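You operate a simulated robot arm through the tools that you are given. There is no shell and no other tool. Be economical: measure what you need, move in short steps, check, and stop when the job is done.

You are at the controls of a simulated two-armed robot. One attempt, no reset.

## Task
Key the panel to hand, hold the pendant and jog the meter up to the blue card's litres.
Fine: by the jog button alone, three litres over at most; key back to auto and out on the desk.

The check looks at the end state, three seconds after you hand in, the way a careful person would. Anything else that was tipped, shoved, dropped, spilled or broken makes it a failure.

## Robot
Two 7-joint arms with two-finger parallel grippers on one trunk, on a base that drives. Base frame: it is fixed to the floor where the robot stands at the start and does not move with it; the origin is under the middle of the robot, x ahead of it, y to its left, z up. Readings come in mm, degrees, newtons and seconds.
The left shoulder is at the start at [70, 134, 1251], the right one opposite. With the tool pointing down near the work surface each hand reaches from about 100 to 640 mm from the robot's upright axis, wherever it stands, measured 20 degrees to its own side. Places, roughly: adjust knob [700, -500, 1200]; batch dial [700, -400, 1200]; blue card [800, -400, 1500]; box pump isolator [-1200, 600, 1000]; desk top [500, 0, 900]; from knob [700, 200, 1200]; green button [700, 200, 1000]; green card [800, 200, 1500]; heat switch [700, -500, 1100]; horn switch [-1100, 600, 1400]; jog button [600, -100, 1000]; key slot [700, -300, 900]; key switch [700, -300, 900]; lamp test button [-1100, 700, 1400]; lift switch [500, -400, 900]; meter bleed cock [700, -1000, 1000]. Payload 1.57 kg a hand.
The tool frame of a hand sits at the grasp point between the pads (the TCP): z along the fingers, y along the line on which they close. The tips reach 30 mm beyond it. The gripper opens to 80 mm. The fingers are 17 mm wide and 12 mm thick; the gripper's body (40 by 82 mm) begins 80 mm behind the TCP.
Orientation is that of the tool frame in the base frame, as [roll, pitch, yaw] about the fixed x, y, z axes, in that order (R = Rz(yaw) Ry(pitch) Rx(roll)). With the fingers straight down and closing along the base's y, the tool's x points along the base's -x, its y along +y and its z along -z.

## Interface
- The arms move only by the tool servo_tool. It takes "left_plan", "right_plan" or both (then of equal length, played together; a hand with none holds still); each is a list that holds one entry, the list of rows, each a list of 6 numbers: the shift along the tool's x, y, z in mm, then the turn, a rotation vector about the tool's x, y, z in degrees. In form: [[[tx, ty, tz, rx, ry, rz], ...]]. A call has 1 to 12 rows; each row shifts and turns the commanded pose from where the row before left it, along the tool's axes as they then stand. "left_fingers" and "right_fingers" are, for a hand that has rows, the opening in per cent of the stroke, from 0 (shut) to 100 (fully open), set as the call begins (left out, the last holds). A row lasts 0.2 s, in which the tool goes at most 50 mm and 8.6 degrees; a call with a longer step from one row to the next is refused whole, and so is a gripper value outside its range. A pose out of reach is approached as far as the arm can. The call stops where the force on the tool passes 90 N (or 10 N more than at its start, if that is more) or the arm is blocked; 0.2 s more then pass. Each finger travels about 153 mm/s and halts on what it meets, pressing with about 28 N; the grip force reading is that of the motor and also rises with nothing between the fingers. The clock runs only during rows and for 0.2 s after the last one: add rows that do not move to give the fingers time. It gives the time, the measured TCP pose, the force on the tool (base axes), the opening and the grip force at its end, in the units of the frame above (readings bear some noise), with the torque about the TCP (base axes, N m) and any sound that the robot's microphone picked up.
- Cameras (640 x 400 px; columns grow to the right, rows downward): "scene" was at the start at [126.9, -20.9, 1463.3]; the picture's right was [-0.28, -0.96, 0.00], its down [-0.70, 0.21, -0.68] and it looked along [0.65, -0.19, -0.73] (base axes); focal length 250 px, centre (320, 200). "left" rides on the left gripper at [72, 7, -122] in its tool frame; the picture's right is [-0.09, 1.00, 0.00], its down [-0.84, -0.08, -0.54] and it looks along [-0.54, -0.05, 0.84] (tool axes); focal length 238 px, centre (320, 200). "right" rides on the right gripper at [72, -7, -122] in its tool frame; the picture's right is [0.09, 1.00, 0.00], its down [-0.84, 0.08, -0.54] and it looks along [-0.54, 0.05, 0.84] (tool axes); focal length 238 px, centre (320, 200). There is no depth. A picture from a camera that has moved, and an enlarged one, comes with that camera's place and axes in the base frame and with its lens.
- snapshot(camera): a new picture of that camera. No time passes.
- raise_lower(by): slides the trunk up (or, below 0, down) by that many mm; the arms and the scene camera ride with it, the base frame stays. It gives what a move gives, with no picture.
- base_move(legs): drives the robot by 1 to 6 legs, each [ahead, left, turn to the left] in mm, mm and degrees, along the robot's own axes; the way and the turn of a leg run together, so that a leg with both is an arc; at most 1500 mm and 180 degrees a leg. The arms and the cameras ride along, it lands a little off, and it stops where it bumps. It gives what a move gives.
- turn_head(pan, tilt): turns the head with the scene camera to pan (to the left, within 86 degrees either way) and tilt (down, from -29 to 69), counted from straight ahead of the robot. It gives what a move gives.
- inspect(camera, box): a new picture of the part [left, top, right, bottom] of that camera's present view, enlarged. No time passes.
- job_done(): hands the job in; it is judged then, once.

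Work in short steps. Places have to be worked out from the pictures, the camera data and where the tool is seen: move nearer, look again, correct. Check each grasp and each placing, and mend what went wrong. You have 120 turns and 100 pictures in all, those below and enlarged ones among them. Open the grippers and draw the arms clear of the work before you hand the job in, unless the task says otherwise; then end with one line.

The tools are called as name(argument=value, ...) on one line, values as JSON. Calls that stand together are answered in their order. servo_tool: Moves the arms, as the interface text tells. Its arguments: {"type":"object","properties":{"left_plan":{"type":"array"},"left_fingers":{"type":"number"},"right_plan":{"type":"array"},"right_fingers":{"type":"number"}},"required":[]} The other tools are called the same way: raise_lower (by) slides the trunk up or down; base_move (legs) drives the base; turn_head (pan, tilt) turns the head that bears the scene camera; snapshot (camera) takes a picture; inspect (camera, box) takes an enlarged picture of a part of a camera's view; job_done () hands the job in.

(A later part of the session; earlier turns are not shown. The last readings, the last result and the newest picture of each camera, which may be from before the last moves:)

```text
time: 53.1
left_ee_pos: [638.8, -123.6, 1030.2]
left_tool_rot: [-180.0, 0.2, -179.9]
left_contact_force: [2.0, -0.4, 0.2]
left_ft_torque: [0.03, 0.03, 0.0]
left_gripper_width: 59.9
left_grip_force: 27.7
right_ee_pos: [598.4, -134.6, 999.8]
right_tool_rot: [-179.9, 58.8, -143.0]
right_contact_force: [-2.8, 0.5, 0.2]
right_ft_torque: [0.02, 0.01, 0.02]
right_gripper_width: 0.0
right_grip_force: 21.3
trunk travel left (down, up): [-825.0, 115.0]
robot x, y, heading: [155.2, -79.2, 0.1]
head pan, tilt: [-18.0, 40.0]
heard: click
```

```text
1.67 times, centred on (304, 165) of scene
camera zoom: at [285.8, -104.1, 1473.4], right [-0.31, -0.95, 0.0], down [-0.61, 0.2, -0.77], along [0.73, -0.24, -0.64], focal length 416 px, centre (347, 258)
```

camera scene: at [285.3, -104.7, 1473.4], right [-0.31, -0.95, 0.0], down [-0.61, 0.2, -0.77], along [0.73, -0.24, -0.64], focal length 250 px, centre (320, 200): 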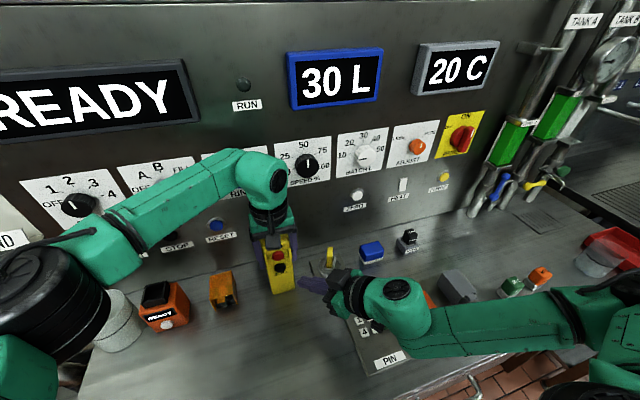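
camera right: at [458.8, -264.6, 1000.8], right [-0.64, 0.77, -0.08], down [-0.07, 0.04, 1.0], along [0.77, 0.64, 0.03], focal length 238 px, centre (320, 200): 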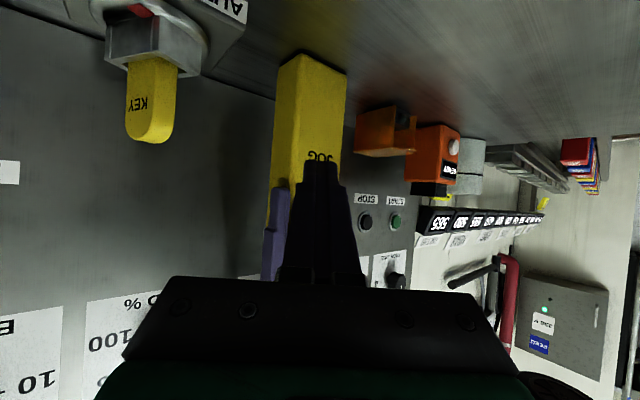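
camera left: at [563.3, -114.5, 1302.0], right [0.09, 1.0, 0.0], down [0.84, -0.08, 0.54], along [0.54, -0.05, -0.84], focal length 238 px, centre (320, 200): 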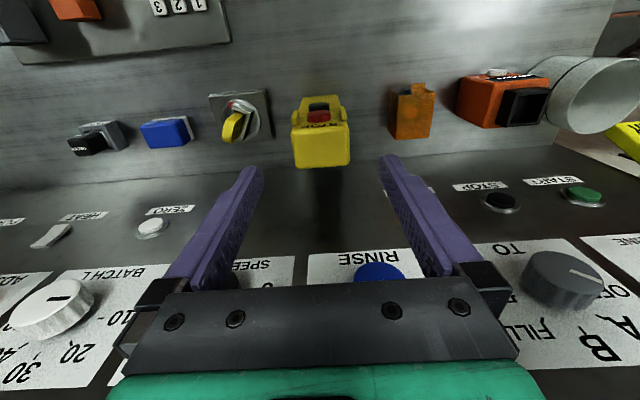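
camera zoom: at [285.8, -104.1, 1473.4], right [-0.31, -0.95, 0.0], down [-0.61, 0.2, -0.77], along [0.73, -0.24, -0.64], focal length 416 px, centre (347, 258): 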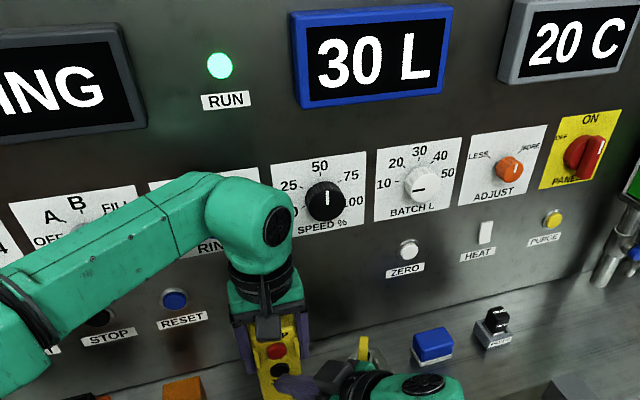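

Jog is running (RUN lamp lit). Hold briefly to learn the rate.

servo_tool(right_plan=[[[0, 0, 0, 0, 0, 0]]])

inspect(camera="scene", box=[208, 45, 400, 285])

```text
time: 53.5
left_ee_pos: [638.7, -122.9, 1028.4]
left_tool_rot: [180.0, 0.1, -179.9]
left_contact_force: [2.7, -0.4, -1.3]
left_ft_torque: [0.02, -0.1, 0.04]
left_gripper_width: 60.2
left_grip_force: 27.6
right_ee_pos: [598.4, -135.4, 1000.4]
right_tool_rot: [-179.8, 58.8, -142.9]
right_contact_force: [-2.4, 0.5, -0.5]
right_ft_torque: [0.0, 0.01, 0.02]
right_gripper_width: 0.2
right_grip_force: 21.3
trunk travel left (down, up): [-825.0, 115.0]
robot x, y, heading: [151.8, -78.3, -0.3]
head pan, tilt: [-18.0, 40.0]
```

```text
1.67 times, centred on (304, 165) of scene
camera zoom: at [285.9, -104.2, 1473.3], right [-0.31, -0.95, 0.0], down [-0.61, 0.2, -0.77], along [0.73, -0.24, -0.64], focal length 416 px, centre (347, 258)
```

zoom: 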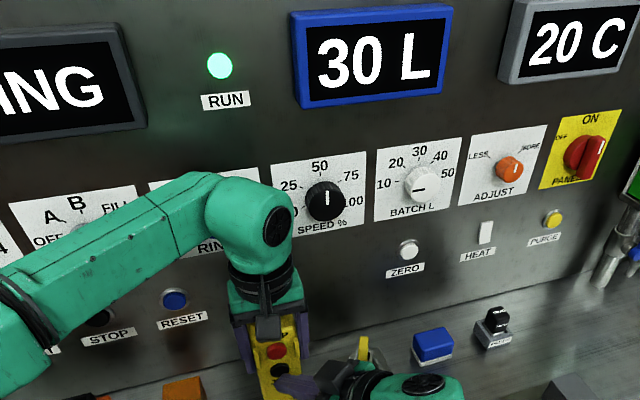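

Still 30 L; hold 1 s more.

servo_tool(right_plan=[[[0, 0, 0, 0, 0, 0], [0, 0, 0, 0, 0, 0], [0, 0, 0, 0, 0, 0], [0, 0, 0, 0, 0, 0]]])

inspect(camera="scene", box=[0, 45, 400, 295])

```text
time: 54.5
left_ee_pos: [638.9, -123.5, 1029.2]
left_tool_rot: [180.0, 0.1, -179.9]
left_contact_force: [3.6, 0.4, -0.6]
left_ft_torque: [0.01, -0.14, -0.04]
left_gripper_width: 59.5
left_grip_force: 28.3
right_ee_pos: [598.4, -135.7, 999.2]
right_tool_rot: [-179.8, 58.8, -142.9]
right_contact_force: [-2.7, 0.1, 0.1]
right_ft_torque: [0.01, 0.05, 0.0]
right_gripper_width: 0.1
right_grip_force: 21.4
trunk travel left (down, up): [-825.0, 115.0]
robot x, y, heading: [155.7, -80.5, 0.0]
head pan, tilt: [-18.0, 40.0]
```

```text
1.60 times, centred on (200, 170) of scene
camera zoom: at [285.9, -104.1, 1473.4], right [-0.31, -0.95, 0.0], down [-0.61, 0.2, -0.77], along [0.73, -0.24, -0.64], focal length 399 px, centre (512, 248)
```

zoom: 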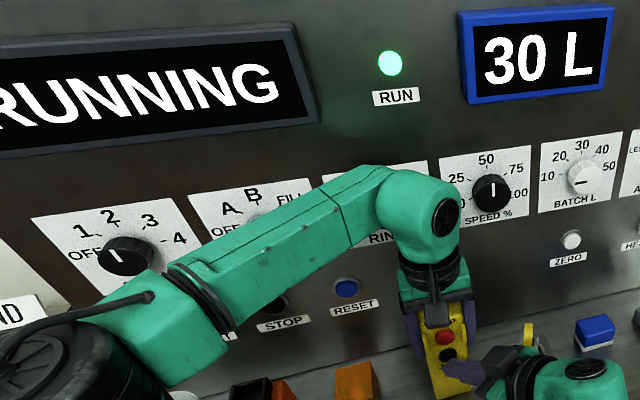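

RUNNING, but the meter hasn't ticked yet; hold 1.6 s more.

servo_tool(right_plan=[[[0, 0, 0, 0, 0, 0], [0, 0, 0, 0, 0, 0], [0, 0, 0, 0, 0, 0], [0, 0, 0, 0, 0, 0], [0, 0, 0, 0, 0, 0], [0, 0, 0, 0, 0, 0], [0, 0, 0, 0, 0, 0]]])

inspect(camera="scene", box=[0, 45, 400, 295])

```text
time: 56.1
left_ee_pos: [639.9, -122.0, 1029.2]
left_tool_rot: [180.0, 0.1, -179.8]
left_contact_force: [3.1, 0.1, 0.4]
left_ft_torque: [0.06, -0.19, 0.01]
left_gripper_width: 59.8
left_grip_force: 28.2
right_ee_pos: [599.2, -135.3, 1000.6]
right_tool_rot: [-179.7, 58.9, -142.9]
right_contact_force: [-1.7, 0.6, 0.3]
right_ft_torque: [0.02, 0.02, 0.05]
right_gripper_width: 0.1
right_grip_force: 21.1
trunk travel left (down, up): [-825.0, 115.0]
robot x, y, heading: [155.0, -80.7, 0.2]
head pan, tilt: [-18.0, 40.0]
```

```text
1.60 times, centred on (200, 170) of scene
camera zoom: at [285.8, -104.1, 1473.4], right [-0.31, -0.95, 0.0], down [-0.61, 0.2, -0.77], along [0.73, -0.24, -0.64], focal length 399 px, centre (512, 248)
```

zoom: 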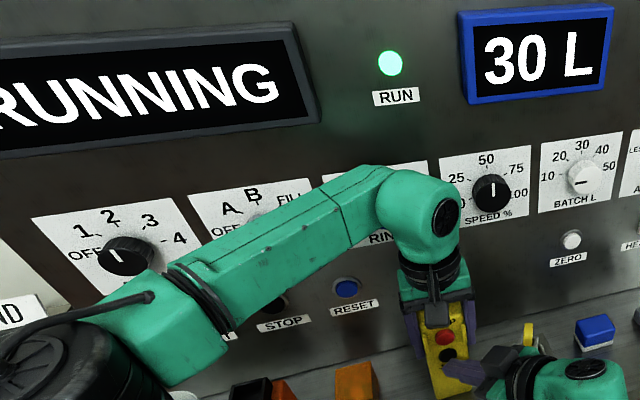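

Hold on another 2.4 s and check again.

servo_tool(right_plan=[[[0, 0, 0, 0, 0, 0], [0, 0, 0, 0, 0, 0], [0, 0, 0, 0, 0, 0], [0, 0, 0, 0, 0, 0], [0, 0, 0, 0, 0, 0], [0, 0, 0, 0, 0, 0], [0, 0, 0, 0, 0, 0], [0, 0, 0, 0, 0, 0], [0, 0, 0, 0, 0, 0], [0, 0, 0, 0, 0, 0], [0, 0, 0, 0, 0, 0]]])

snapshot(camera="scene")

```text
time: 58.5
left_ee_pos: [639.5, -122.9, 1029.2]
left_tool_rot: [-179.9, 0.1, -179.9]
left_contact_force: [1.9, 0.4, -0.2]
left_ft_torque: [0.04, -0.12, 0.01]
left_gripper_width: 60.1
left_grip_force: 28.3
right_ee_pos: [597.9, -134.8, 999.1]
right_tool_rot: [-179.8, 58.9, -142.9]
right_contact_force: [-2.8, 0.0, -0.8]
right_ft_torque: [-0.01, 0.07, 0.01]
right_gripper_width: 0.0
right_grip_force: 21.3
trunk travel left (down, up): [-825.0, 115.0]
robot x, y, heading: [152.8, -82.9, 0.0]
head pan, tilt: [-18.0, 40.0]
```

```text
30 pictures are left
camera scene: at [285.8, -104.1, 1473.4], right [-0.31, -0.95, 0.0], down [-0.61, 0.2, -0.77], along [0.73, -0.24, -0.64], focal length 250 px, centre (320, 200)
```

scene: 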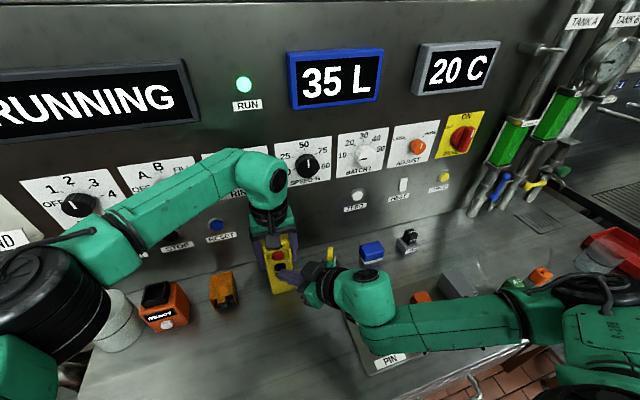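

35 L now – the readout jumped, so it may lag. Release the button and watch.

servo_tool(right_plan=[[[2.48, 3.6, -4.1, 0, 0, 0]]])

inspect(camera="scene", box=[0, 45, 400, 295])

```text
time: 58.9
left_ee_pos: [638.3, -122.4, 1029.2]
left_tool_rot: [-180.0, 0.1, -179.9]
left_contact_force: [-0.6, -0.2, 0.3]
left_ft_torque: [0.11, 0.0, 0.01]
left_gripper_width: 59.8
left_grip_force: 28.4
right_ee_pos: [593.2, -135.4, 999.3]
right_tool_rot: [-179.8, 58.9, -142.9]
right_contact_force: [-0.1, 0.2, 0.2]
right_ft_torque: [-0.02, -0.01, 0.01]
right_gripper_width: 0.0
right_grip_force: 20.9
trunk travel left (down, up): [-825.0, 115.0]
robot x, y, heading: [151.7, -75.7, 0.1]
head pan, tilt: [-18.0, 40.0]
```

```text
1.60 times, centred on (200, 170) of scene
camera zoom: at [285.4, -104.2, 1473.4], right [-0.31, -0.95, 0.0], down [-0.61, 0.2, -0.77], along [0.73, -0.24, -0.64], focal length 399 px, centre (512, 248)
```

zoom: 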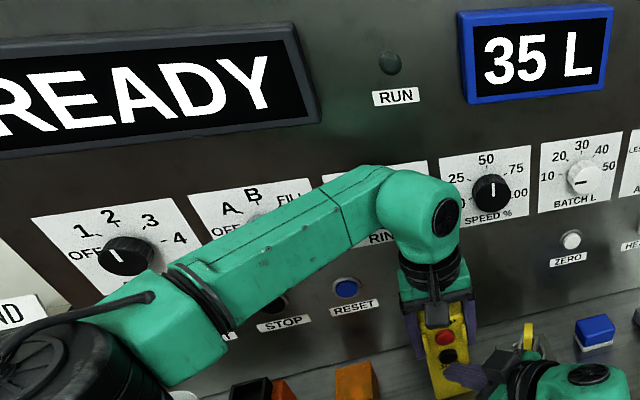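

Wait 2 s to see if it settles elsewhere.

servo_tool(right_plan=[[[0, 0, 0, 0, 0, 0], [0, 0, 0, 0, 0, 0], [0, 0, 0, 0, 0, 0], [0, 0, 0, 0, 0, 0], [0, 0, 0, 0, 0, 0], [0, 0, 0, 0, 0, 0], [0, 0, 0, 0, 0, 0], [0, 0, 0, 0, 0, 0], [0, 0, 0, 0, 0, 0], [0, 0, 0, 0, 0, 0], [0, 0, 0, 0, 0, 0], [0, 0, 0, 0, 0, 0]]])

inspect(camera="scene", box=[260, 40, 420, 140])

```text
time: 61.5
left_ee_pos: [640.1, -122.6, 1029.1]
left_tool_rot: [180.0, 0.0, -179.9]
left_contact_force: [-0.1, -0.4, -0.7]
left_ft_torque: [0.01, -0.01, 0.02]
left_gripper_width: 59.9
left_grip_force: 27.9
right_ee_pos: [593.6, -135.0, 999.8]
right_tool_rot: [-179.8, 58.8, -143.0]
right_contact_force: [0.3, -0.4, 0.4]
right_ft_torque: [0.02, -0.01, 0.01]
right_gripper_width: 0.0
right_grip_force: 21.2
trunk travel left (down, up): [-825.0, 115.0]
robot x, y, heading: [152.6, -76.3, -0.1]
head pan, tilt: [-18.0, 40.0]
```

```text
4.00 times, centred on (340, 90) of scene
camera zoom: at [285.8, -104.1, 1473.4], right [-0.31, -0.95, 0.0], down [-0.61, 0.2, -0.77], along [0.73, -0.24, -0.64], focal length 998 px, centre (240, 640)
```

zoom: 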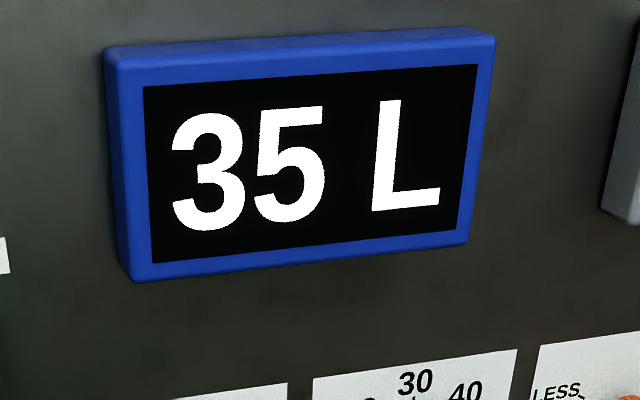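

Readout steps in 5 L, so I'll time the next change. Press again (~1 s) and poll.

servo_tool(right_plan=[[[-2.48, -3.6, 4.1, 0, 0, 0], [0, 0, 0, 0, 0, 0], [0, 0, 0, 0, 0, 0]]])

inspect(camera="scene", box=[220, 40, 420, 165])

```text
time: 62.3
left_ee_pos: [639.8, -121.8, 1029.4]
left_tool_rot: [179.9, 0.0, -179.8]
left_contact_force: [2.3, -0.8, 0.3]
left_ft_torque: [0.03, -0.11, -0.01]
left_gripper_width: 60.1
left_grip_force: 27.8
right_ee_pos: [598.1, -134.9, 999.7]
right_tool_rot: [-179.8, 58.8, -143.1]
right_contact_force: [-3.1, -0.1, 0.5]
right_ft_torque: [0.05, 0.0, -0.01]
right_gripper_width: 0.0
right_grip_force: 20.6
trunk travel left (down, up): [-825.0, 115.0]
robot x, y, heading: [156.4, -78.5, -0.0]
head pan, tilt: [-18.0, 40.0]
heard: click
```

```text
3.20 times, centred on (320, 102) of scene
camera zoom: at [285.9, -104.1, 1473.4], right [-0.31, -0.95, 0.0], down [-0.61, 0.2, -0.77], along [0.73, -0.24, -0.64], focal length 798 px, centre (320, 512)
```

zoom: 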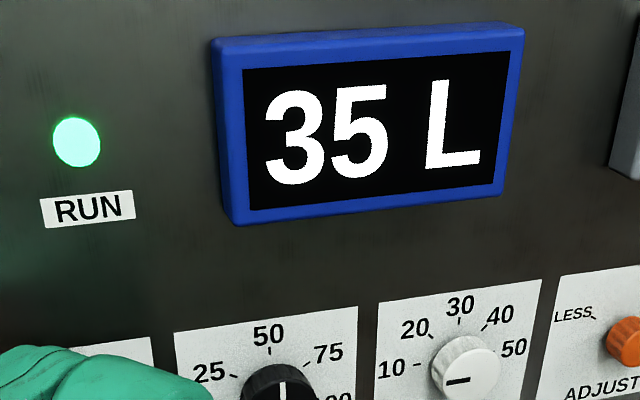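

Running, 35 L. Hold 0.8 s.

servo_tool(right_plan=[[[0, 0, 0, 0, 0, 0], [0, 0, 0, 0, 0, 0], [0, 0, 0, 0, 0, 0]]])

inspect(camera="scene", box=[220, 40, 420, 165])

```text
time: 63.1
left_ee_pos: [638.8, -123.5, 1029.1]
left_tool_rot: [180.0, 0.0, -179.9]
left_contact_force: [3.2, 0.1, 0.0]
left_ft_torque: [0.05, -0.14, 0.03]
left_gripper_width: 60.0
left_grip_force: 28.3
right_ee_pos: [599.3, -134.7, 1000.2]
right_tool_rot: [-179.8, 58.8, -142.9]
right_contact_force: [-3.5, -0.1, 0.7]
right_ft_torque: [0.01, 0.03, 0.01]
right_gripper_width: 0.0
right_grip_force: 21.2
trunk travel left (down, up): [-825.0, 115.0]
robot x, y, heading: [154.2, -79.4, -0.3]
head pan, tilt: [-18.0, 40.0]
```

```text
3.20 times, centred on (320, 102) of scene
camera zoom: at [285.9, -104.0, 1473.4], right [-0.31, -0.95, 0.0], down [-0.61, 0.2, -0.77], along [0.73, -0.24, -0.64], focal length 798 px, centre (320, 512)
```

zoom: 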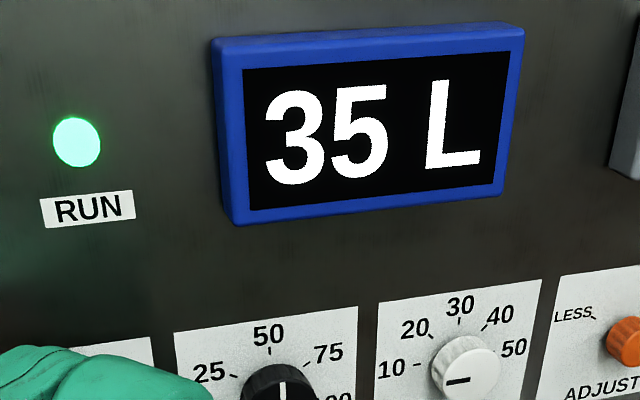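

Still 35 L (≈7 s pressed in all). Hold 0.8 s.

servo_tool(right_plan=[[[0, 0, 0, 0, 0, 0], [0, 0, 0, 0, 0, 0], [0, 0, 0, 0, 0, 0]]])

inspect(camera="scene", box=[220, 40, 420, 165])

```text
time: 63.9
left_ee_pos: [638.9, -123.0, 1028.2]
left_tool_rot: [180.0, 0.0, -179.8]
left_contact_force: [2.0, -0.2, -1.1]
left_ft_torque: [0.11, -0.15, 0.0]
left_gripper_width: 59.9
left_grip_force: 27.5
right_ee_pos: [597.5, -135.3, 998.7]
right_tool_rot: [-179.8, 58.8, -143.0]
right_contact_force: [-2.5, -0.2, 0.1]
right_ft_torque: [-0.04, 0.02, 0.05]
right_gripper_width: 0.2
right_grip_force: 21.4
trunk travel left (down, up): [-825.0, 115.0]
robot x, y, heading: [155.4, -79.6, -0.0]
head pan, tilt: [-18.0, 40.0]
```

```text
3.20 times, centred on (320, 102) of scene
camera zoom: at [285.8, -104.0, 1473.4], right [-0.31, -0.95, 0.0], down [-0.61, 0.2, -0.77], along [0.73, -0.24, -0.64], focal length 798 px, centre (320, 512)
```

zoom: 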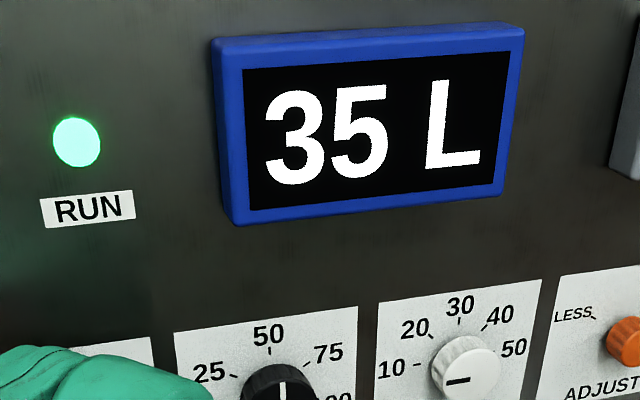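

Still 35 L (≈7.8 s). Hold 0.8 s.

servo_tool(right_plan=[[[0, 0, 0, 0, 0, 0], [0, 0, 0, 0, 0, 0], [0, 0, 0, 0, 0, 0]]])

inspect(camera="scene", box=[220, 40, 420, 165])

```text
time: 64.7
left_ee_pos: [638.8, -122.7, 1028.8]
left_tool_rot: [-180.0, -0.1, -179.9]
left_contact_force: [3.0, 0.8, -0.4]
left_ft_torque: [0.05, -0.14, 0.02]
left_gripper_width: 59.8
left_grip_force: 27.8
right_ee_pos: [598.4, -135.6, 999.4]
right_tool_rot: [-179.8, 58.8, -142.9]
right_contact_force: [-2.7, 0.4, 0.0]
right_ft_torque: [-0.01, 0.0, 0.03]
right_gripper_width: 0.1
right_grip_force: 21.3
trunk travel left (down, up): [-825.0, 115.0]
robot x, y, heading: [153.6, -76.2, 0.2]
head pan, tilt: [-18.0, 40.0]
```

```text
3.20 times, centred on (320, 102) of scene
camera zoom: at [285.8, -104.1, 1473.4], right [-0.31, -0.95, 0.0], down [-0.61, 0.2, -0.77], along [0.73, -0.24, -0.64], focal length 798 px, centre (320, 512)
```

zoom: 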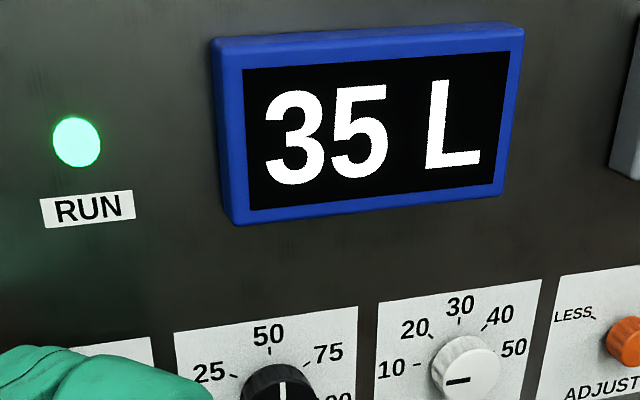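

Still 35 L (≈8.6 s). Hold 0.6 s.

servo_tool(right_plan=[[[0, 0, 0, 0, 0, 0], [0, 0, 0, 0, 0, 0]]])

inspect(camera="scene", box=[220, 40, 420, 165])

```text
time: 65.3
left_ee_pos: [639.7, -122.8, 1028.1]
left_tool_rot: [-180.0, 0.0, -180.0]
left_contact_force: [2.9, 0.6, 0.6]
left_ft_torque: [0.06, -0.15, 0.0]
left_gripper_width: 60.2
left_grip_force: 27.8
right_ee_pos: [598.3, -135.4, 998.6]
right_tool_rot: [-179.8, 58.8, -142.9]
right_contact_force: [-2.5, -0.5, -0.5]
right_ft_torque: [0.01, 0.01, 0.0]
right_gripper_width: 0.0
right_grip_force: 22.0
trunk travel left (down, up): [-825.0, 115.0]
robot x, y, heading: [153.5, -73.5, -0.0]
head pan, tilt: [-18.0, 40.0]
```

```text
3.20 times, centred on (320, 102) of scene
camera zoom: at [285.8, -104.1, 1473.4], right [-0.31, -0.95, 0.0], down [-0.61, 0.2, -0.77], along [0.73, -0.24, -0.64], focal length 798 px, centre (320, 512)
```

zoom: 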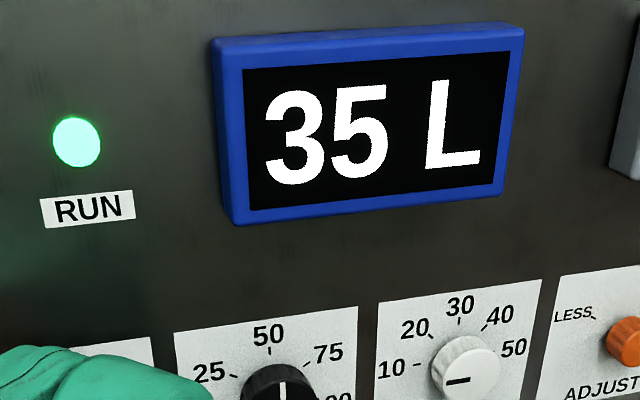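

≈9.2 s, consistent with ~1 L/s. Hold 1.0 s.

servo_tool(right_plan=[[[0, 0, 0, 0, 0, 0], [0, 0, 0, 0, 0, 0], [0, 0, 0, 0, 0, 0], [0, 0, 0, 0, 0, 0]]])

inspect(camera="scene", box=[220, 40, 420, 165])

```text
time: 66.3
left_ee_pos: [640.0, -122.4, 1027.7]
left_tool_rot: [-180.0, 0.0, -180.0]
left_contact_force: [3.1, 0.3, 0.4]
left_ft_torque: [0.06, -0.12, 0.02]
left_gripper_width: 59.9
left_grip_force: 27.9
right_ee_pos: [598.0, -135.4, 999.9]
right_tool_rot: [-179.8, 58.8, -142.9]
right_contact_force: [-2.3, 0.1, -0.1]
right_ft_torque: [-0.02, 0.02, 0.06]
right_gripper_width: 0.2
right_grip_force: 21.4
trunk travel left (down, up): [-825.0, 115.0]
robot x, y, heading: [151.5, -81.6, 0.2]
head pan, tilt: [-18.0, 40.0]
```

```text
3.20 times, centred on (320, 102) of scene
camera zoom: at [285.8, -104.1, 1473.4], right [-0.31, -0.95, 0.0], down [-0.61, 0.2, -0.77], along [0.73, -0.24, -0.64], focal length 798 px, centre (320, 512)
```

zoom: 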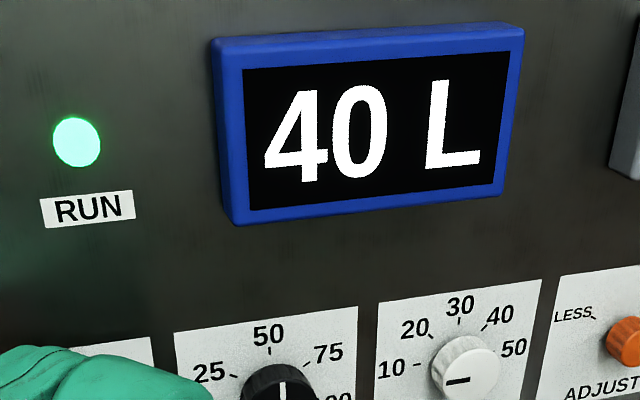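

40 L shown at ≈10 s (1 L/s, stepping readout). Release now and back off.

servo_tool(right_plan=[[[4.1, 6, -6.8, 0, 0, 0], [8, 10, -20, 0, 0, 0], [0, 0, -30, 0, 0, 0]]])

inspect(camera="scene", box=[220, 40, 420, 165])

```text
time: 67.1
left_ee_pos: [637.8, -123.6, 1029.2]
left_tool_rot: [180.0, 0.0, -179.9]
left_contact_force: [0.1, -0.2, 0.0]
left_ft_torque: [0.02, 0.08, -0.02]
left_gripper_width: 59.8
left_grip_force: 27.9
right_ee_pos: [543.7, -154.0, 1018.4]
right_tool_rot: [-179.8, 59.0, -142.9]
right_contact_force: [0.7, -0.3, -0.1]
right_ft_torque: [-0.01, 0.02, 0.0]
right_gripper_width: 0.0
right_grip_force: 21.2
trunk travel left (down, up): [-825.0, 115.0]
robot x, y, heading: [152.6, -82.3, 0.1]
head pan, tilt: [-18.0, 40.0]
```

```text
3.20 times, centred on (320, 102) of scene
camera zoom: at [284.4, -104.8, 1473.4], right [-0.31, -0.95, 0.0], down [-0.61, 0.2, -0.77], along [0.73, -0.24, -0.64], focal length 798 px, centre (320, 512)
```

zoom: 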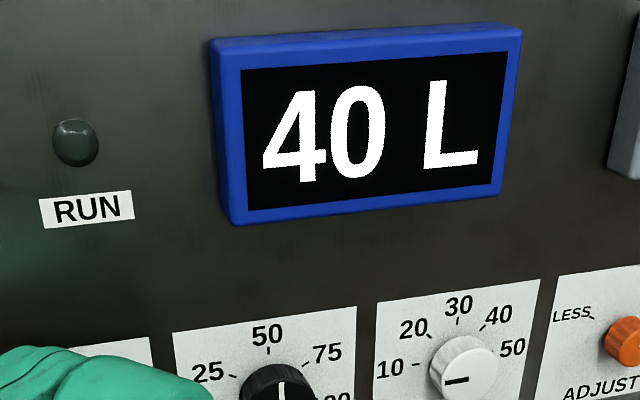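

RUN off, 40 L. Release the pendant and lift the left hand; retreat the right hand the way it came.

servo_tool(left_plan=[[[0, 0, 0, 0, 0, 0], [0, 0, 0, 0, 0, 0], [0, 0, -30, 0, 0, 0], [0, 0, -40, 0, 0, 0], [0, 0, -45, 0, 0, 0], [0, 0, -40, 0, 0, 0], [0, 45, 0, 0, 0, 0], [0, 45, 0, 0, 0, 0], [0, 45, 0, 0, 0, 0], [0, 45, 0, 0, 0, 0]]], left_fingers=100)

servo_tool(right_plan=[[[1, -32.5, -31.9, 0, 0, 0], [1, -32.5, -31.9, 0, 0, 0], [1, -32.5, -25, 0, 0, 0], [1, -32.5, -25, 0, 0, 0], [0, 0, 0, 6.9, 0, 4.06], [0, 0, 0, 6.9, 0, 4.06], [0, 0, 0, 6.9, 0, 4.06], [0, 0, 0, 6.9, 0, 4.06], [0, 0, 0, 4.3, 0, 2.6], [0, 0, 0, 0, 0, 0]]])

```text
time: 69.3
left_ee_pos: [636.4, 61.1, 1181.4]
left_tool_rot: [-179.8, 0.2, -179.9]
left_contact_force: [0.0, -0.5, -0.2]
left_ft_torque: [-0.01, -0.01, -0.02]
left_gripper_width: 79.9
left_grip_force: 0.1
right_ee_pos: [543.4, -151.8, 1019.0]
right_tool_rot: [-179.5, 58.8, -142.7]
right_contact_force: [-0.2, 0.8, -0.9]
right_ft_torque: [-0.01, 0.03, 0.0]
right_gripper_width: 0.0
right_grip_force: 21.4
trunk travel left (down, up): [-825.0, 115.0]
robot x, y, heading: [152.0, -77.4, -0.2]
head pan, tilt: [-18.0, 40.0]
```

```text
time: 71.5
left_ee_pos: [637.1, 56.3, 1182.2]
left_tool_rot: [179.9, 0.1, -180.0]
left_contact_force: [0.2, 0.5, 0.1]
left_ft_torque: [-0.02, -0.02, 0.03]
left_gripper_width: 80.0
left_grip_force: 0.1
right_ee_pos: [558.3, -365.5, 1069.6]
right_tool_rot: [-179.4, 59.2, -179.5]
right_contact_force: [0.1, 0.1, 0.7]
right_ft_torque: [0.04, 0.0, 0.01]
right_gripper_width: 0.0
right_grip_force: 21.2
right hand out of reach, approached as far as the arm can: row 1, 7, 8, 9
trunk travel left (down, up): [-825.0, 115.0]
robot x, y, heading: [153.5, -78.1, 0.0]
head pan, tilt: [-18.0, 40.0]
```

Turn the right hand to point down again, open, with 58° yaw toward the key's present angle.

servo_tool(right_plan=[[[0, 0, 0, 0, 8.45, 0], [0, 0, 0, 0, 8.45, 0], [0, 0, 0, 0, 8.45, 0], [0, 0, 0, 0, 8.45, 0], [0, 0, 0, 0, 8.45, 0], [0, 0, 0, 0, 8.45, 0], [0, 0, 0, 0, 8.45, 0], [0, 0, 0, 0, 0, 0]]], right_fingers=80)

servo_tool(right_plan=[[[0, 0, 0, 0, 0, -8.3], [0, 0, 0, 0, 0, -8.3], [0, 0, 0, 0, 0, -8.3], [0, 0, 0, 0, 0, -8.3], [0, 0, 0, 0, 0, -8.3], [0, 0, 0, 0, 0, -8.3], [0, 0, 0, 0, 0, -8.3], [0, 0, 0, 0, 0, 0]]])

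turn_head(pan=-18, tilt=48)

snapshot(camera="scene")

```text
time: 73.3
left_ee_pos: [635.7, 59.4, 1181.6]
left_tool_rot: [-179.9, 0.1, -180.0]
left_contact_force: [0.1, 0.3, 0.3]
left_ft_torque: [-0.02, -0.01, -0.01]
left_gripper_width: 79.7
left_grip_force: 0.1
right_ee_pos: [571.7, -353.4, 1049.1]
right_tool_rot: [179.9, 2.9, 179.7]
right_contact_force: [-0.8, 0.9, 0.1]
right_ft_torque: [-0.03, -0.02, 0.01]
right_gripper_width: 64.0
right_grip_force: 0.0
right hand out of reach, approached as far as the arm can: row 3, 4
trunk travel left (down, up): [-825.0, 115.0]
robot x, y, heading: [153.8, -78.7, 0.1]
head pan, tilt: [-18.0, 40.0]
```

```text
time: 75.1
left_ee_pos: [637.9, 57.9, 1180.7]
left_tool_rot: [180.0, 0.0, -179.9]
left_contact_force: [0.2, -0.9, -0.7]
left_ft_torque: [-0.02, 0.0, 0.04]
left_gripper_width: 80.0
left_grip_force: 0.0
right_ee_pos: [572.8, -355.2, 1048.9]
right_tool_rot: [-177.5, 1.7, -122.0]
right_contact_force: [0.3, 0.4, -0.2]
right_ft_torque: [0.01, 0.01, 0.01]
right_gripper_width: 64.2
right_grip_force: 0.1
trunk travel left (down, up): [-825.0, 115.0]
robot x, y, heading: [151.9, -81.7, 0.1]
head pan, tilt: [-18.0, 40.0]
```

```text
time: 75.8
left_ee_pos: [637.0, 58.2, 1182.0]
left_tool_rot: [-180.0, 0.0, -180.0]
left_contact_force: [-0.1, -0.2, 0.1]
left_ft_torque: [0.0, 0.01, 0.0]
left_gripper_width: 79.6
left_grip_force: 0.0
right_ee_pos: [572.2, -353.8, 1047.8]
right_tool_rot: [-177.5, 1.8, -122.3]
right_contact_force: [-0.9, 1.1, -0.4]
right_ft_torque: [0.0, -0.04, -0.02]
right_gripper_width: 63.9
right_grip_force: 0.1
trunk travel left (down, up): [-825.0, 115.0]
robot x, y, heading: [151.2, -84.2, 0.0]
head pan, tilt: [-18.0, 48.0]
```

```text
20 pictures are left
camera scene: at [279.5, -102.0, 1462.0], right [-0.31, -0.95, 0.0], down [-0.71, 0.23, -0.67], along [0.64, -0.21, -0.74], focal length 250 px, centre (320, 200)
```

scene: 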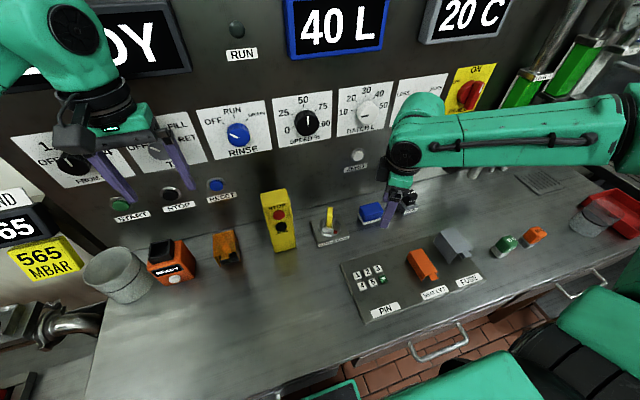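

Level the wrist and move above the key at (657,−252).

servo_tool(right_plan=[[[0, 0, 0, -2.5, 1.8, 0], [-43.8, -6, 0, 0, 0, 0], [-43.8, -6, 0, 0, 0, 0], [-43.8, -6, 0, 0, 0, 0], [0, 0, 0, 0, 0, 0]]])

inspect(camera="scene", box=[290, 185, 370, 260])

snapshot(camera="right")

```text
time: 77.0
left_ee_pos: [637.7, 57.0, 1182.0]
left_tool_rot: [-180.0, 0.1, -179.9]
left_contact_force: [-0.1, 0.9, -0.3]
left_ft_torque: [0.05, -0.02, -0.05]
left_gripper_width: 80.1
left_grip_force: 0.0
right_ee_pos: [658.4, -254.4, 1045.4]
right_tool_rot: [-179.9, -0.1, -122.3]
right_contact_force: [-0.4, -0.2, 1.2]
right_ft_torque: [-0.01, 0.0, -0.01]
right_gripper_width: 64.1
right_grip_force: 0.0
trunk travel left (down, up): [-825.0, 115.0]
robot x, y, heading: [151.4, -75.6, -0.3]
head pan, tilt: [-18.0, 48.0]
```

```text
5.33 times, centred on (330, 222) of scene
camera zoom: at [279.1, -102.8, 1462.0], right [-0.31, -0.95, 0.0], down [-0.71, 0.23, -0.67], along [0.64, -0.21, -0.74], focal length 1331 px, centre (267, 80)
```

zoom: 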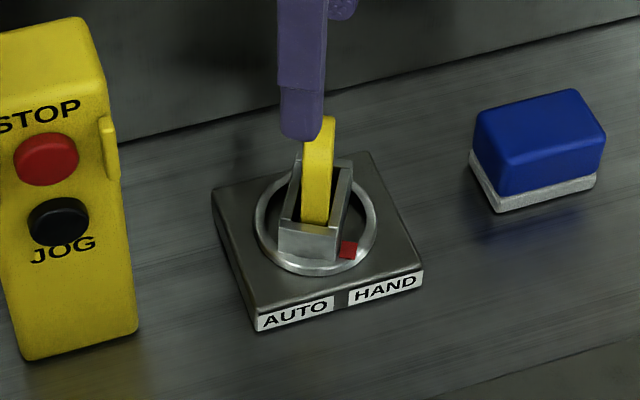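

```text
18 pictures are left
camera right: at [627.0, -317.2, 1165.7], right [-0.89, 0.45, 0.0], down [0.38, 0.75, 0.54], along [0.25, 0.48, -0.84], focal length 238 px, centre (320, 200)
```

right: 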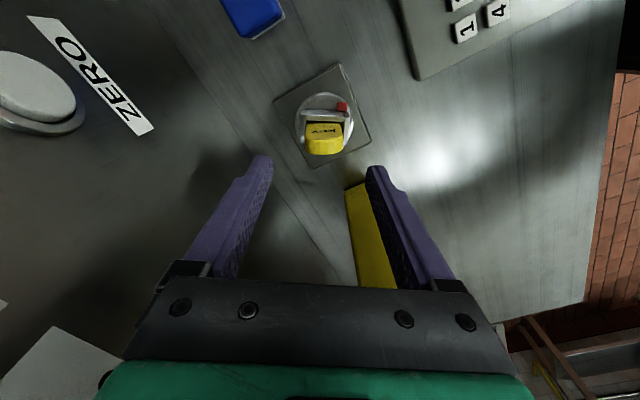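

Key lies across the finger line; check centring with a zoom.

inspect(camera="right", box=[256, 60, 384, 180])

```text
3.33 times, centred on (320, 120) of right
camera zoom: at [627.0, -317.2, 1165.7], right [-0.89, 0.45, 0.0], down [0.38, 0.75, 0.54], along [0.25, 0.48, -0.84], focal length 794 px, centre (320, 467)
```

zoom: 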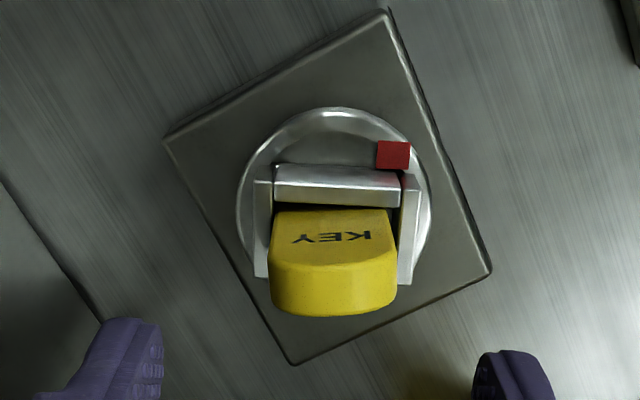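

Well aligned. Descend to z≈962 with a 2 mm correction, then grip and turn back 60° to AUTO.

servo_tool(right_plan=[[[-1.4, 1.5, 28, 0, 0, 0], [0, 0, 28, 0, 0, 0], [0, 0, 27, 0, 0, 0], [0, 0, 0, 0, 0, 0]]])

servo_tool(right_plan=[[[0, 0, 0, 0, 0, 0], [0, 0, 0, 0, 0, 0], [0, 0, 0, 0, 0, 0]]], right_fingers=0)

inspect(camera="scene", box=[290, 185, 370, 260])

```text
time: 78.0
left_ee_pos: [637.9, 57.4, 1181.0]
left_tool_rot: [-179.9, 0.0, -179.9]
left_contact_force: [-0.2, 0.0, 0.1]
left_ft_torque: [-0.01, 0.0, -0.01]
left_gripper_width: 80.3
left_grip_force: 0.1
right_ee_pos: [651.0, -255.9, 968.5]
right_tool_rot: [-179.9, -0.1, -122.3]
right_contact_force: [-0.2, -0.1, 0.6]
right_ft_torque: [0.0, 0.04, -0.02]
right_gripper_width: 63.9
right_grip_force: 0.1
right hand out of reach, approached as far as the arm can: row 3
trunk travel left (down, up): [-825.0, 115.0]
robot x, y, heading: [153.3, -77.7, -0.2]
head pan, tilt: [-18.0, 48.0]
```

```text
time: 78.8
left_ee_pos: [637.9, 57.6, 1181.6]
left_tool_rot: [180.0, 0.0, -179.9]
left_contact_force: [1.0, 0.0, -1.0]
left_ft_torque: [-0.01, -0.03, 0.01]
left_gripper_width: 79.9
left_grip_force: 0.0
right_ee_pos: [651.4, -255.8, 967.8]
right_tool_rot: [-179.9, 0.0, -122.3]
right_contact_force: [-0.3, -0.4, -0.4]
right_ft_torque: [-0.01, -0.02, -0.04]
right_gripper_width: 33.7
right_grip_force: 27.7
trunk travel left (down, up): [-825.0, 115.0]
robot x, y, heading: [155.2, -77.6, -0.3]
head pan, tilt: [-18.0, 48.0]
```

```text
5.33 times, centred on (330, 222) of scene
camera zoom: at [279.7, -102.1, 1461.9], right [-0.31, -0.95, 0.0], down [-0.71, 0.23, -0.67], along [0.64, -0.21, -0.74], focal length 1331 px, centre (267, 80)
```

zoom: 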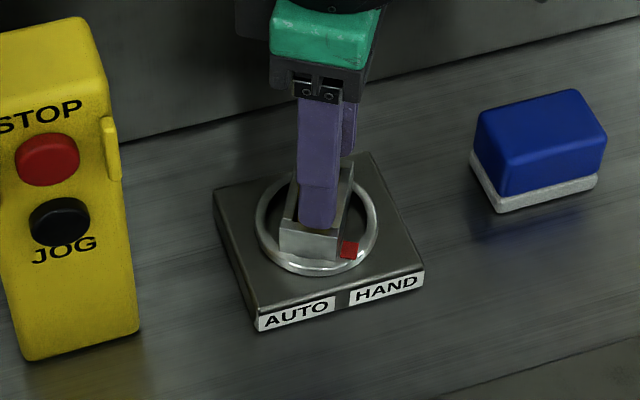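

Gripped 33.7 mm, TCP ~6 mm off axis along the thickness. Turn back by pivoting about the socket axis rather than the TCP.

servo_tool(right_plan=[[[-0.3, 0.94, 0, 0, 0, 8.3], [-0.3, 0.94, 0, 0, 0, 8.3], [-0.3, 0.94, 0, 0, 0, 8.3], [-0.3, 0.94, 0, 0, 0, 8.3], [0, 0, 0, 0, 0, 0]]])

inspect(camera="scene", box=[290, 185, 370, 260])

```text
time: 80.0
left_ee_pos: [637.5, 57.5, 1181.4]
left_tool_rot: [-180.0, -0.1, -179.9]
left_contact_force: [-0.7, -0.4, 0.5]
left_ft_torque: [0.0, 0.01, 0.0]
left_gripper_width: 80.0
left_grip_force: 0.0
right_ee_pos: [650.1, -253.1, 969.8]
right_tool_rot: [-179.9, 0.0, -155.6]
right_contact_force: [-1.6, -0.4, 0.3]
right_ft_torque: [-0.03, 0.08, 0.0]
right_gripper_width: 33.7
right_grip_force: 27.6
trunk travel left (down, up): [-825.0, 115.0]
robot x, y, heading: [153.1, -77.5, -0.0]
head pan, tilt: [-18.0, 48.0]
```

```text
5.33 times, centred on (330, 222) of scene
camera zoom: at [279.4, -102.2, 1462.0], right [-0.31, -0.95, 0.0], down [-0.71, 0.23, -0.67], along [0.64, -0.21, -0.74], focal length 1331 px, centre (267, 80)
```

zoom: 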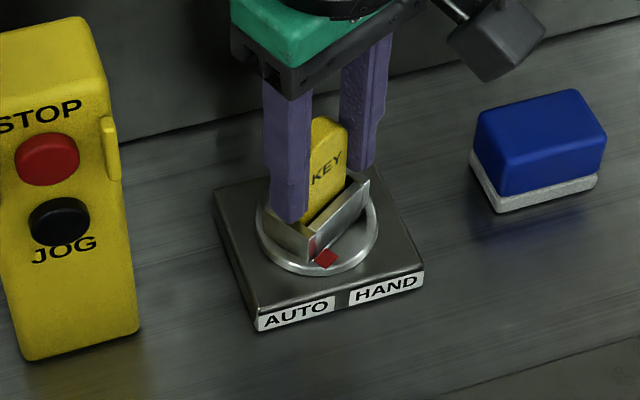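

Turning nicely. Continue to the AUTO stop.

servo_tool(right_plan=[[[-0.3, 0.94, 0, 0, 0, 8], [-0.3, 0.94, 0, 0, 0, 8], [-0.3, 0.94, 0, 0, 0, 8], [-0.3, 0.94, 0, 0, 0, 6], [0, 0, 0, 0, 0, 0]]])

inspect(camera="scene", box=[290, 185, 370, 260])

```text
time: 81.2
left_ee_pos: [637.2, 57.2, 1181.9]
left_tool_rot: [180.0, 0.0, -179.9]
left_contact_force: [0.3, -0.3, 0.1]
left_ft_torque: [-0.01, 0.01, 0.0]
left_gripper_width: 80.1
left_grip_force: 0.0
right_ee_pos: [649.1, -250.5, 970.1]
right_tool_rot: [-180.0, 0.1, 174.6]
right_contact_force: [-0.7, 0.3, -0.5]
right_ft_torque: [-0.04, 0.0, 0.02]
right_gripper_width: 33.7
right_grip_force: 28.2
trunk travel left (down, up): [-825.0, 115.0]
robot x, y, heading: [153.5, -79.9, -0.1]
head pan, tilt: [-18.0, 48.0]
```

```text
5.33 times, centred on (330, 222) of scene
camera zoom: at [279.5, -102.4, 1462.0], right [-0.31, -0.95, 0.0], down [-0.71, 0.23, -0.67], along [0.64, -0.21, -0.74], focal length 1331 px, centre (267, 80)
```

zoom: 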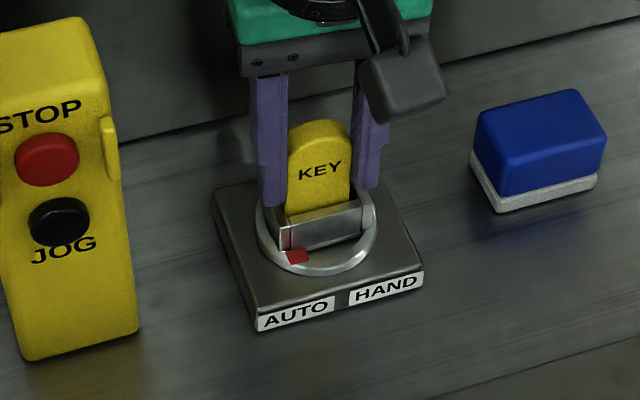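

Mark is at AUTO. Nudge 4° more to be sure it's on its stop and read torque.

servo_tool(right_plan=[[[-0.1, 0.4, 0, 0, 0, 4], [0, 0, 0, 0, 0, 0]]])

inspect(camera="scene", box=[310, 205, 358, 250])

```text
time: 81.8
left_ee_pos: [636.8, 56.5, 1182.5]
left_tool_rot: [-180.0, 0.1, -179.9]
left_contact_force: [-0.1, 0.0, 0.4]
left_ft_torque: [0.01, -0.01, 0.02]
left_gripper_width: 80.2
left_grip_force: 0.1
right_ee_pos: [649.2, -251.0, 969.7]
right_tool_rot: [180.0, 0.1, 170.5]
right_contact_force: [0.1, -3.0, -0.8]
right_ft_torque: [-0.13, 0.05, -0.03]
right_gripper_width: 33.4
right_grip_force: 28.3
trunk travel left (down, up): [-825.0, 115.0]
robot x, y, heading: [157.3, -81.0, 0.0]
head pan, tilt: [-18.0, 48.0]
```

```text
8.89 times, centred on (334, 228) of scene
camera zoom: at [279.4, -102.8, 1462.0], right [-0.31, -0.95, 0.0], down [-0.71, 0.23, -0.67], along [0.64, -0.21, -0.74], focal length 2218 px, centre (196, -44)
```

zoom: 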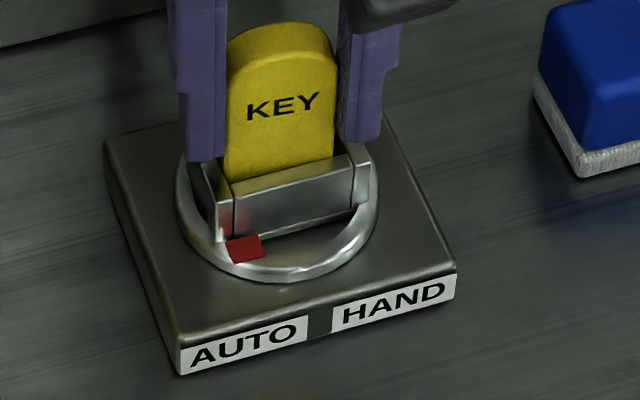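

Socket is square at AUTO as originally, with a light stop force. Open, square the wrist, recentre on the key and regrip.

servo_tool(right_plan=[[[0, 0, 0, 0, 0, 0], [0, 0, 0, 0, 0, 0], [0, 0, 0, 0, 0, -5], [0, 0, 0, 0, 0, -4.5], [-7.5, -1, 0, 0, 0, 0], [0, 0, 0, 0, 0, 0]]], right_fingers=75)

servo_tool(right_plan=[[[0, 0, 3, 0, 0, 0], [0, 0, 0, 0, 0, 0], [0, 0, 0, 0, 0, 0]]], right_fingers=0)

```text
time: 83.2
left_ee_pos: [637.7, 58.2, 1181.3]
left_tool_rot: [-180.0, 0.0, -179.8]
left_contact_force: [-0.7, 0.6, -0.1]
left_ft_torque: [0.03, 0.01, 0.01]
left_gripper_width: 80.0
left_grip_force: 0.1
right_ee_pos: [652.6, -252.6, 972.8]
right_tool_rot: [-179.9, 0.1, -179.9]
right_contact_force: [-1.4, 0.8, -0.7]
right_ft_torque: [-0.01, 0.02, 0.03]
right_gripper_width: 59.9
right_grip_force: 0.0
right hand out of reach, approached as far as the arm can: row 5
trunk travel left (down, up): [-825.0, 115.0]
robot x, y, heading: [150.1, -78.4, 0.0]
head pan, tilt: [-18.0, 48.0]
```

```text
time: 84.0
left_ee_pos: [637.6, 58.4, 1182.6]
left_tool_rot: [-179.9, 0.1, -179.8]
left_contact_force: [-0.2, 1.0, 0.1]
left_ft_torque: [0.01, -0.02, -0.01]
left_gripper_width: 79.9
left_grip_force: 0.1
right_ee_pos: [652.4, -252.5, 971.8]
right_tool_rot: [-179.9, 0.3, -180.0]
right_contact_force: [3.8, -0.6, 13.1]
right_ft_torque: [-0.02, -0.22, 0.0]
right_gripper_width: 33.3
right_grip_force: 28.1
trunk travel left (down, up): [-825.0, 115.0]
robot x, y, heading: [153.7, -78.0, 0.1]
head pan, tilt: [-18.0, 48.0]
```

Gripped. Lift the key straight out.

servo_tool(right_plan=[[[0, 0, -10, 0, 0, 0], [0, 0, -20, 0, 0, 0], [0, 0, -30, 0, 0, 0], [0, 0, -30, 0, 0, 0], [0, 0, 0, 0, 0, 0]]])

snapshot(camera="scene")

```text
time: 85.2
left_ee_pos: [637.6, 57.7, 1181.1]
left_tool_rot: [180.0, 0.0, -179.9]
left_contact_force: [0.2, -0.1, 0.3]
left_ft_torque: [0.0, 0.01, 0.0]
left_gripper_width: 79.9
left_grip_force: 0.0
right_ee_pos: [651.5, -252.6, 1058.5]
right_tool_rot: [-180.0, -0.1, -179.9]
right_contact_force: [-0.2, 1.2, -0.1]
right_ft_torque: [-0.03, -0.04, 0.01]
right_gripper_width: 33.4
right_grip_force: 27.7
trunk travel left (down, up): [-825.0, 115.0]
robot x, y, heading: [153.8, -81.6, -0.1]
head pan, tilt: [-18.0, 48.0]
```

```text
12 pictures are left
camera scene: at [279.4, -102.1, 1462.0], right [-0.31, -0.95, 0.0], down [-0.71, 0.23, -0.67], along [0.64, -0.21, -0.74], focal length 250 px, centre (320, 200)
```

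scene: 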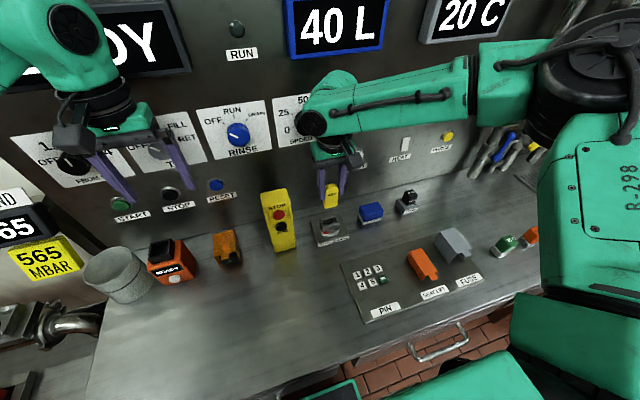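

Key is out; zoom to check the switch and the key's position in the fingers.

inspect(camera="scene", box=[298, 175, 370, 250])

```text
5.33 times, centred on (334, 212) of scene
camera zoom: at [279.4, -102.1, 1462.0], right [-0.31, -0.95, 0.0], down [-0.71, 0.23, -0.67], along [0.64, -0.21, -0.74], focal length 1331 px, centre (245, 133)
```

zoom: 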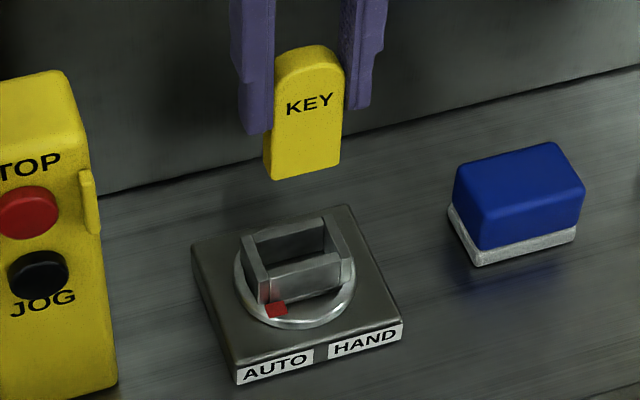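

Switch at AUTO, key upright in hand (bottom ≈66 mm below TCP). Carry back to its old spot on the clear desk.

servo_tool(right_plan=[[[43, 0, 0, 0, 0, 0], [43, 0, 0, 0, 0, 0], [43, 0, 0, 0, 0, 0], [43, 0, 0, 0, 0, 0], [0, 47, 0, 0, 0, 0], [0, 47, 0, 0, 0, 0], [0, 46, 0, 0, 0, 0], [0, 0, 35, 0, 0, 0], [0, 0, 35, 0, 0, 0], [0, 0, 28, 0, 0, 0], [0, 0, 0, 0, 0, 0]]])

snapshot(camera="right")

```text
time: 87.5
left_ee_pos: [637.1, 58.9, 1182.3]
left_tool_rot: [179.9, 0.0, -179.8]
left_contact_force: [-0.6, 0.1, 0.4]
left_ft_torque: [-0.01, 0.02, -0.01]
left_gripper_width: 80.3
left_grip_force: 0.2
right_ee_pos: [484.6, -139.9, 972.0]
right_tool_rot: [180.0, 0.0, -180.0]
right_contact_force: [-0.7, -0.3, -0.2]
right_ft_torque: [-0.02, -0.01, -0.01]
right_gripper_width: 33.2
right_grip_force: 28.0
right hand out of reach, approached as far as the arm can: row 4, 8, 9, 10
trunk travel left (down, up): [-825.0, 115.0]
robot x, y, heading: [154.1, -79.2, -0.2]
head pan, tilt: [-18.0, 48.0]
```

```text
10 pictures are left
camera right: at [414.0, -146.2, 1093.3], right [-0.09, 1.0, 0.0], down [0.84, 0.08, 0.54], along [0.54, 0.05, -0.84], focal length 238 px, centre (320, 200)
```

right: 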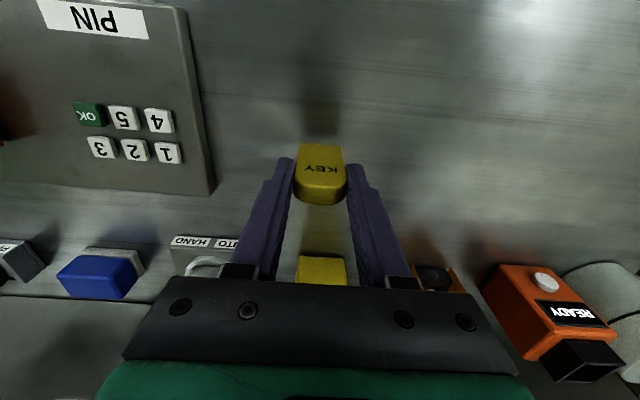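

Arm limit at that spot; move a bit right/ahead to (500,−180), still clear desk, and lower.

servo_tool(right_plan=[[[-15, -20, -5, 0, 0, 0], [0, -20, 0, 0, 0, 0], [0, 0, 8, 0, 0, 0], [0, 0, 8, 0, 0, 0], [0, 0, 6, 0, 0, 0], [0, 0, 0, 0, 0, 0]]])

```text
time: 89.0
left_ee_pos: [637.3, 58.2, 1181.1]
left_tool_rot: [-179.9, 0.1, -180.0]
left_contact_force: [0.2, 0.0, 1.3]
left_ft_torque: [0.0, -0.03, -0.01]
left_gripper_width: 80.1
left_grip_force: 0.1
right_ee_pos: [501.7, -178.4, 957.0]
right_tool_rot: [-179.9, 0.1, -180.0]
right_contact_force: [-0.4, 0.5, -0.1]
right_ft_torque: [0.02, 0.0, -0.02]
right_gripper_width: 33.1
right_grip_force: 27.9
trunk travel left (down, up): [-825.0, 115.0]
robot x, y, heading: [153.0, -79.1, -0.2]
head pan, tilt: [-18.0, 48.0]
```

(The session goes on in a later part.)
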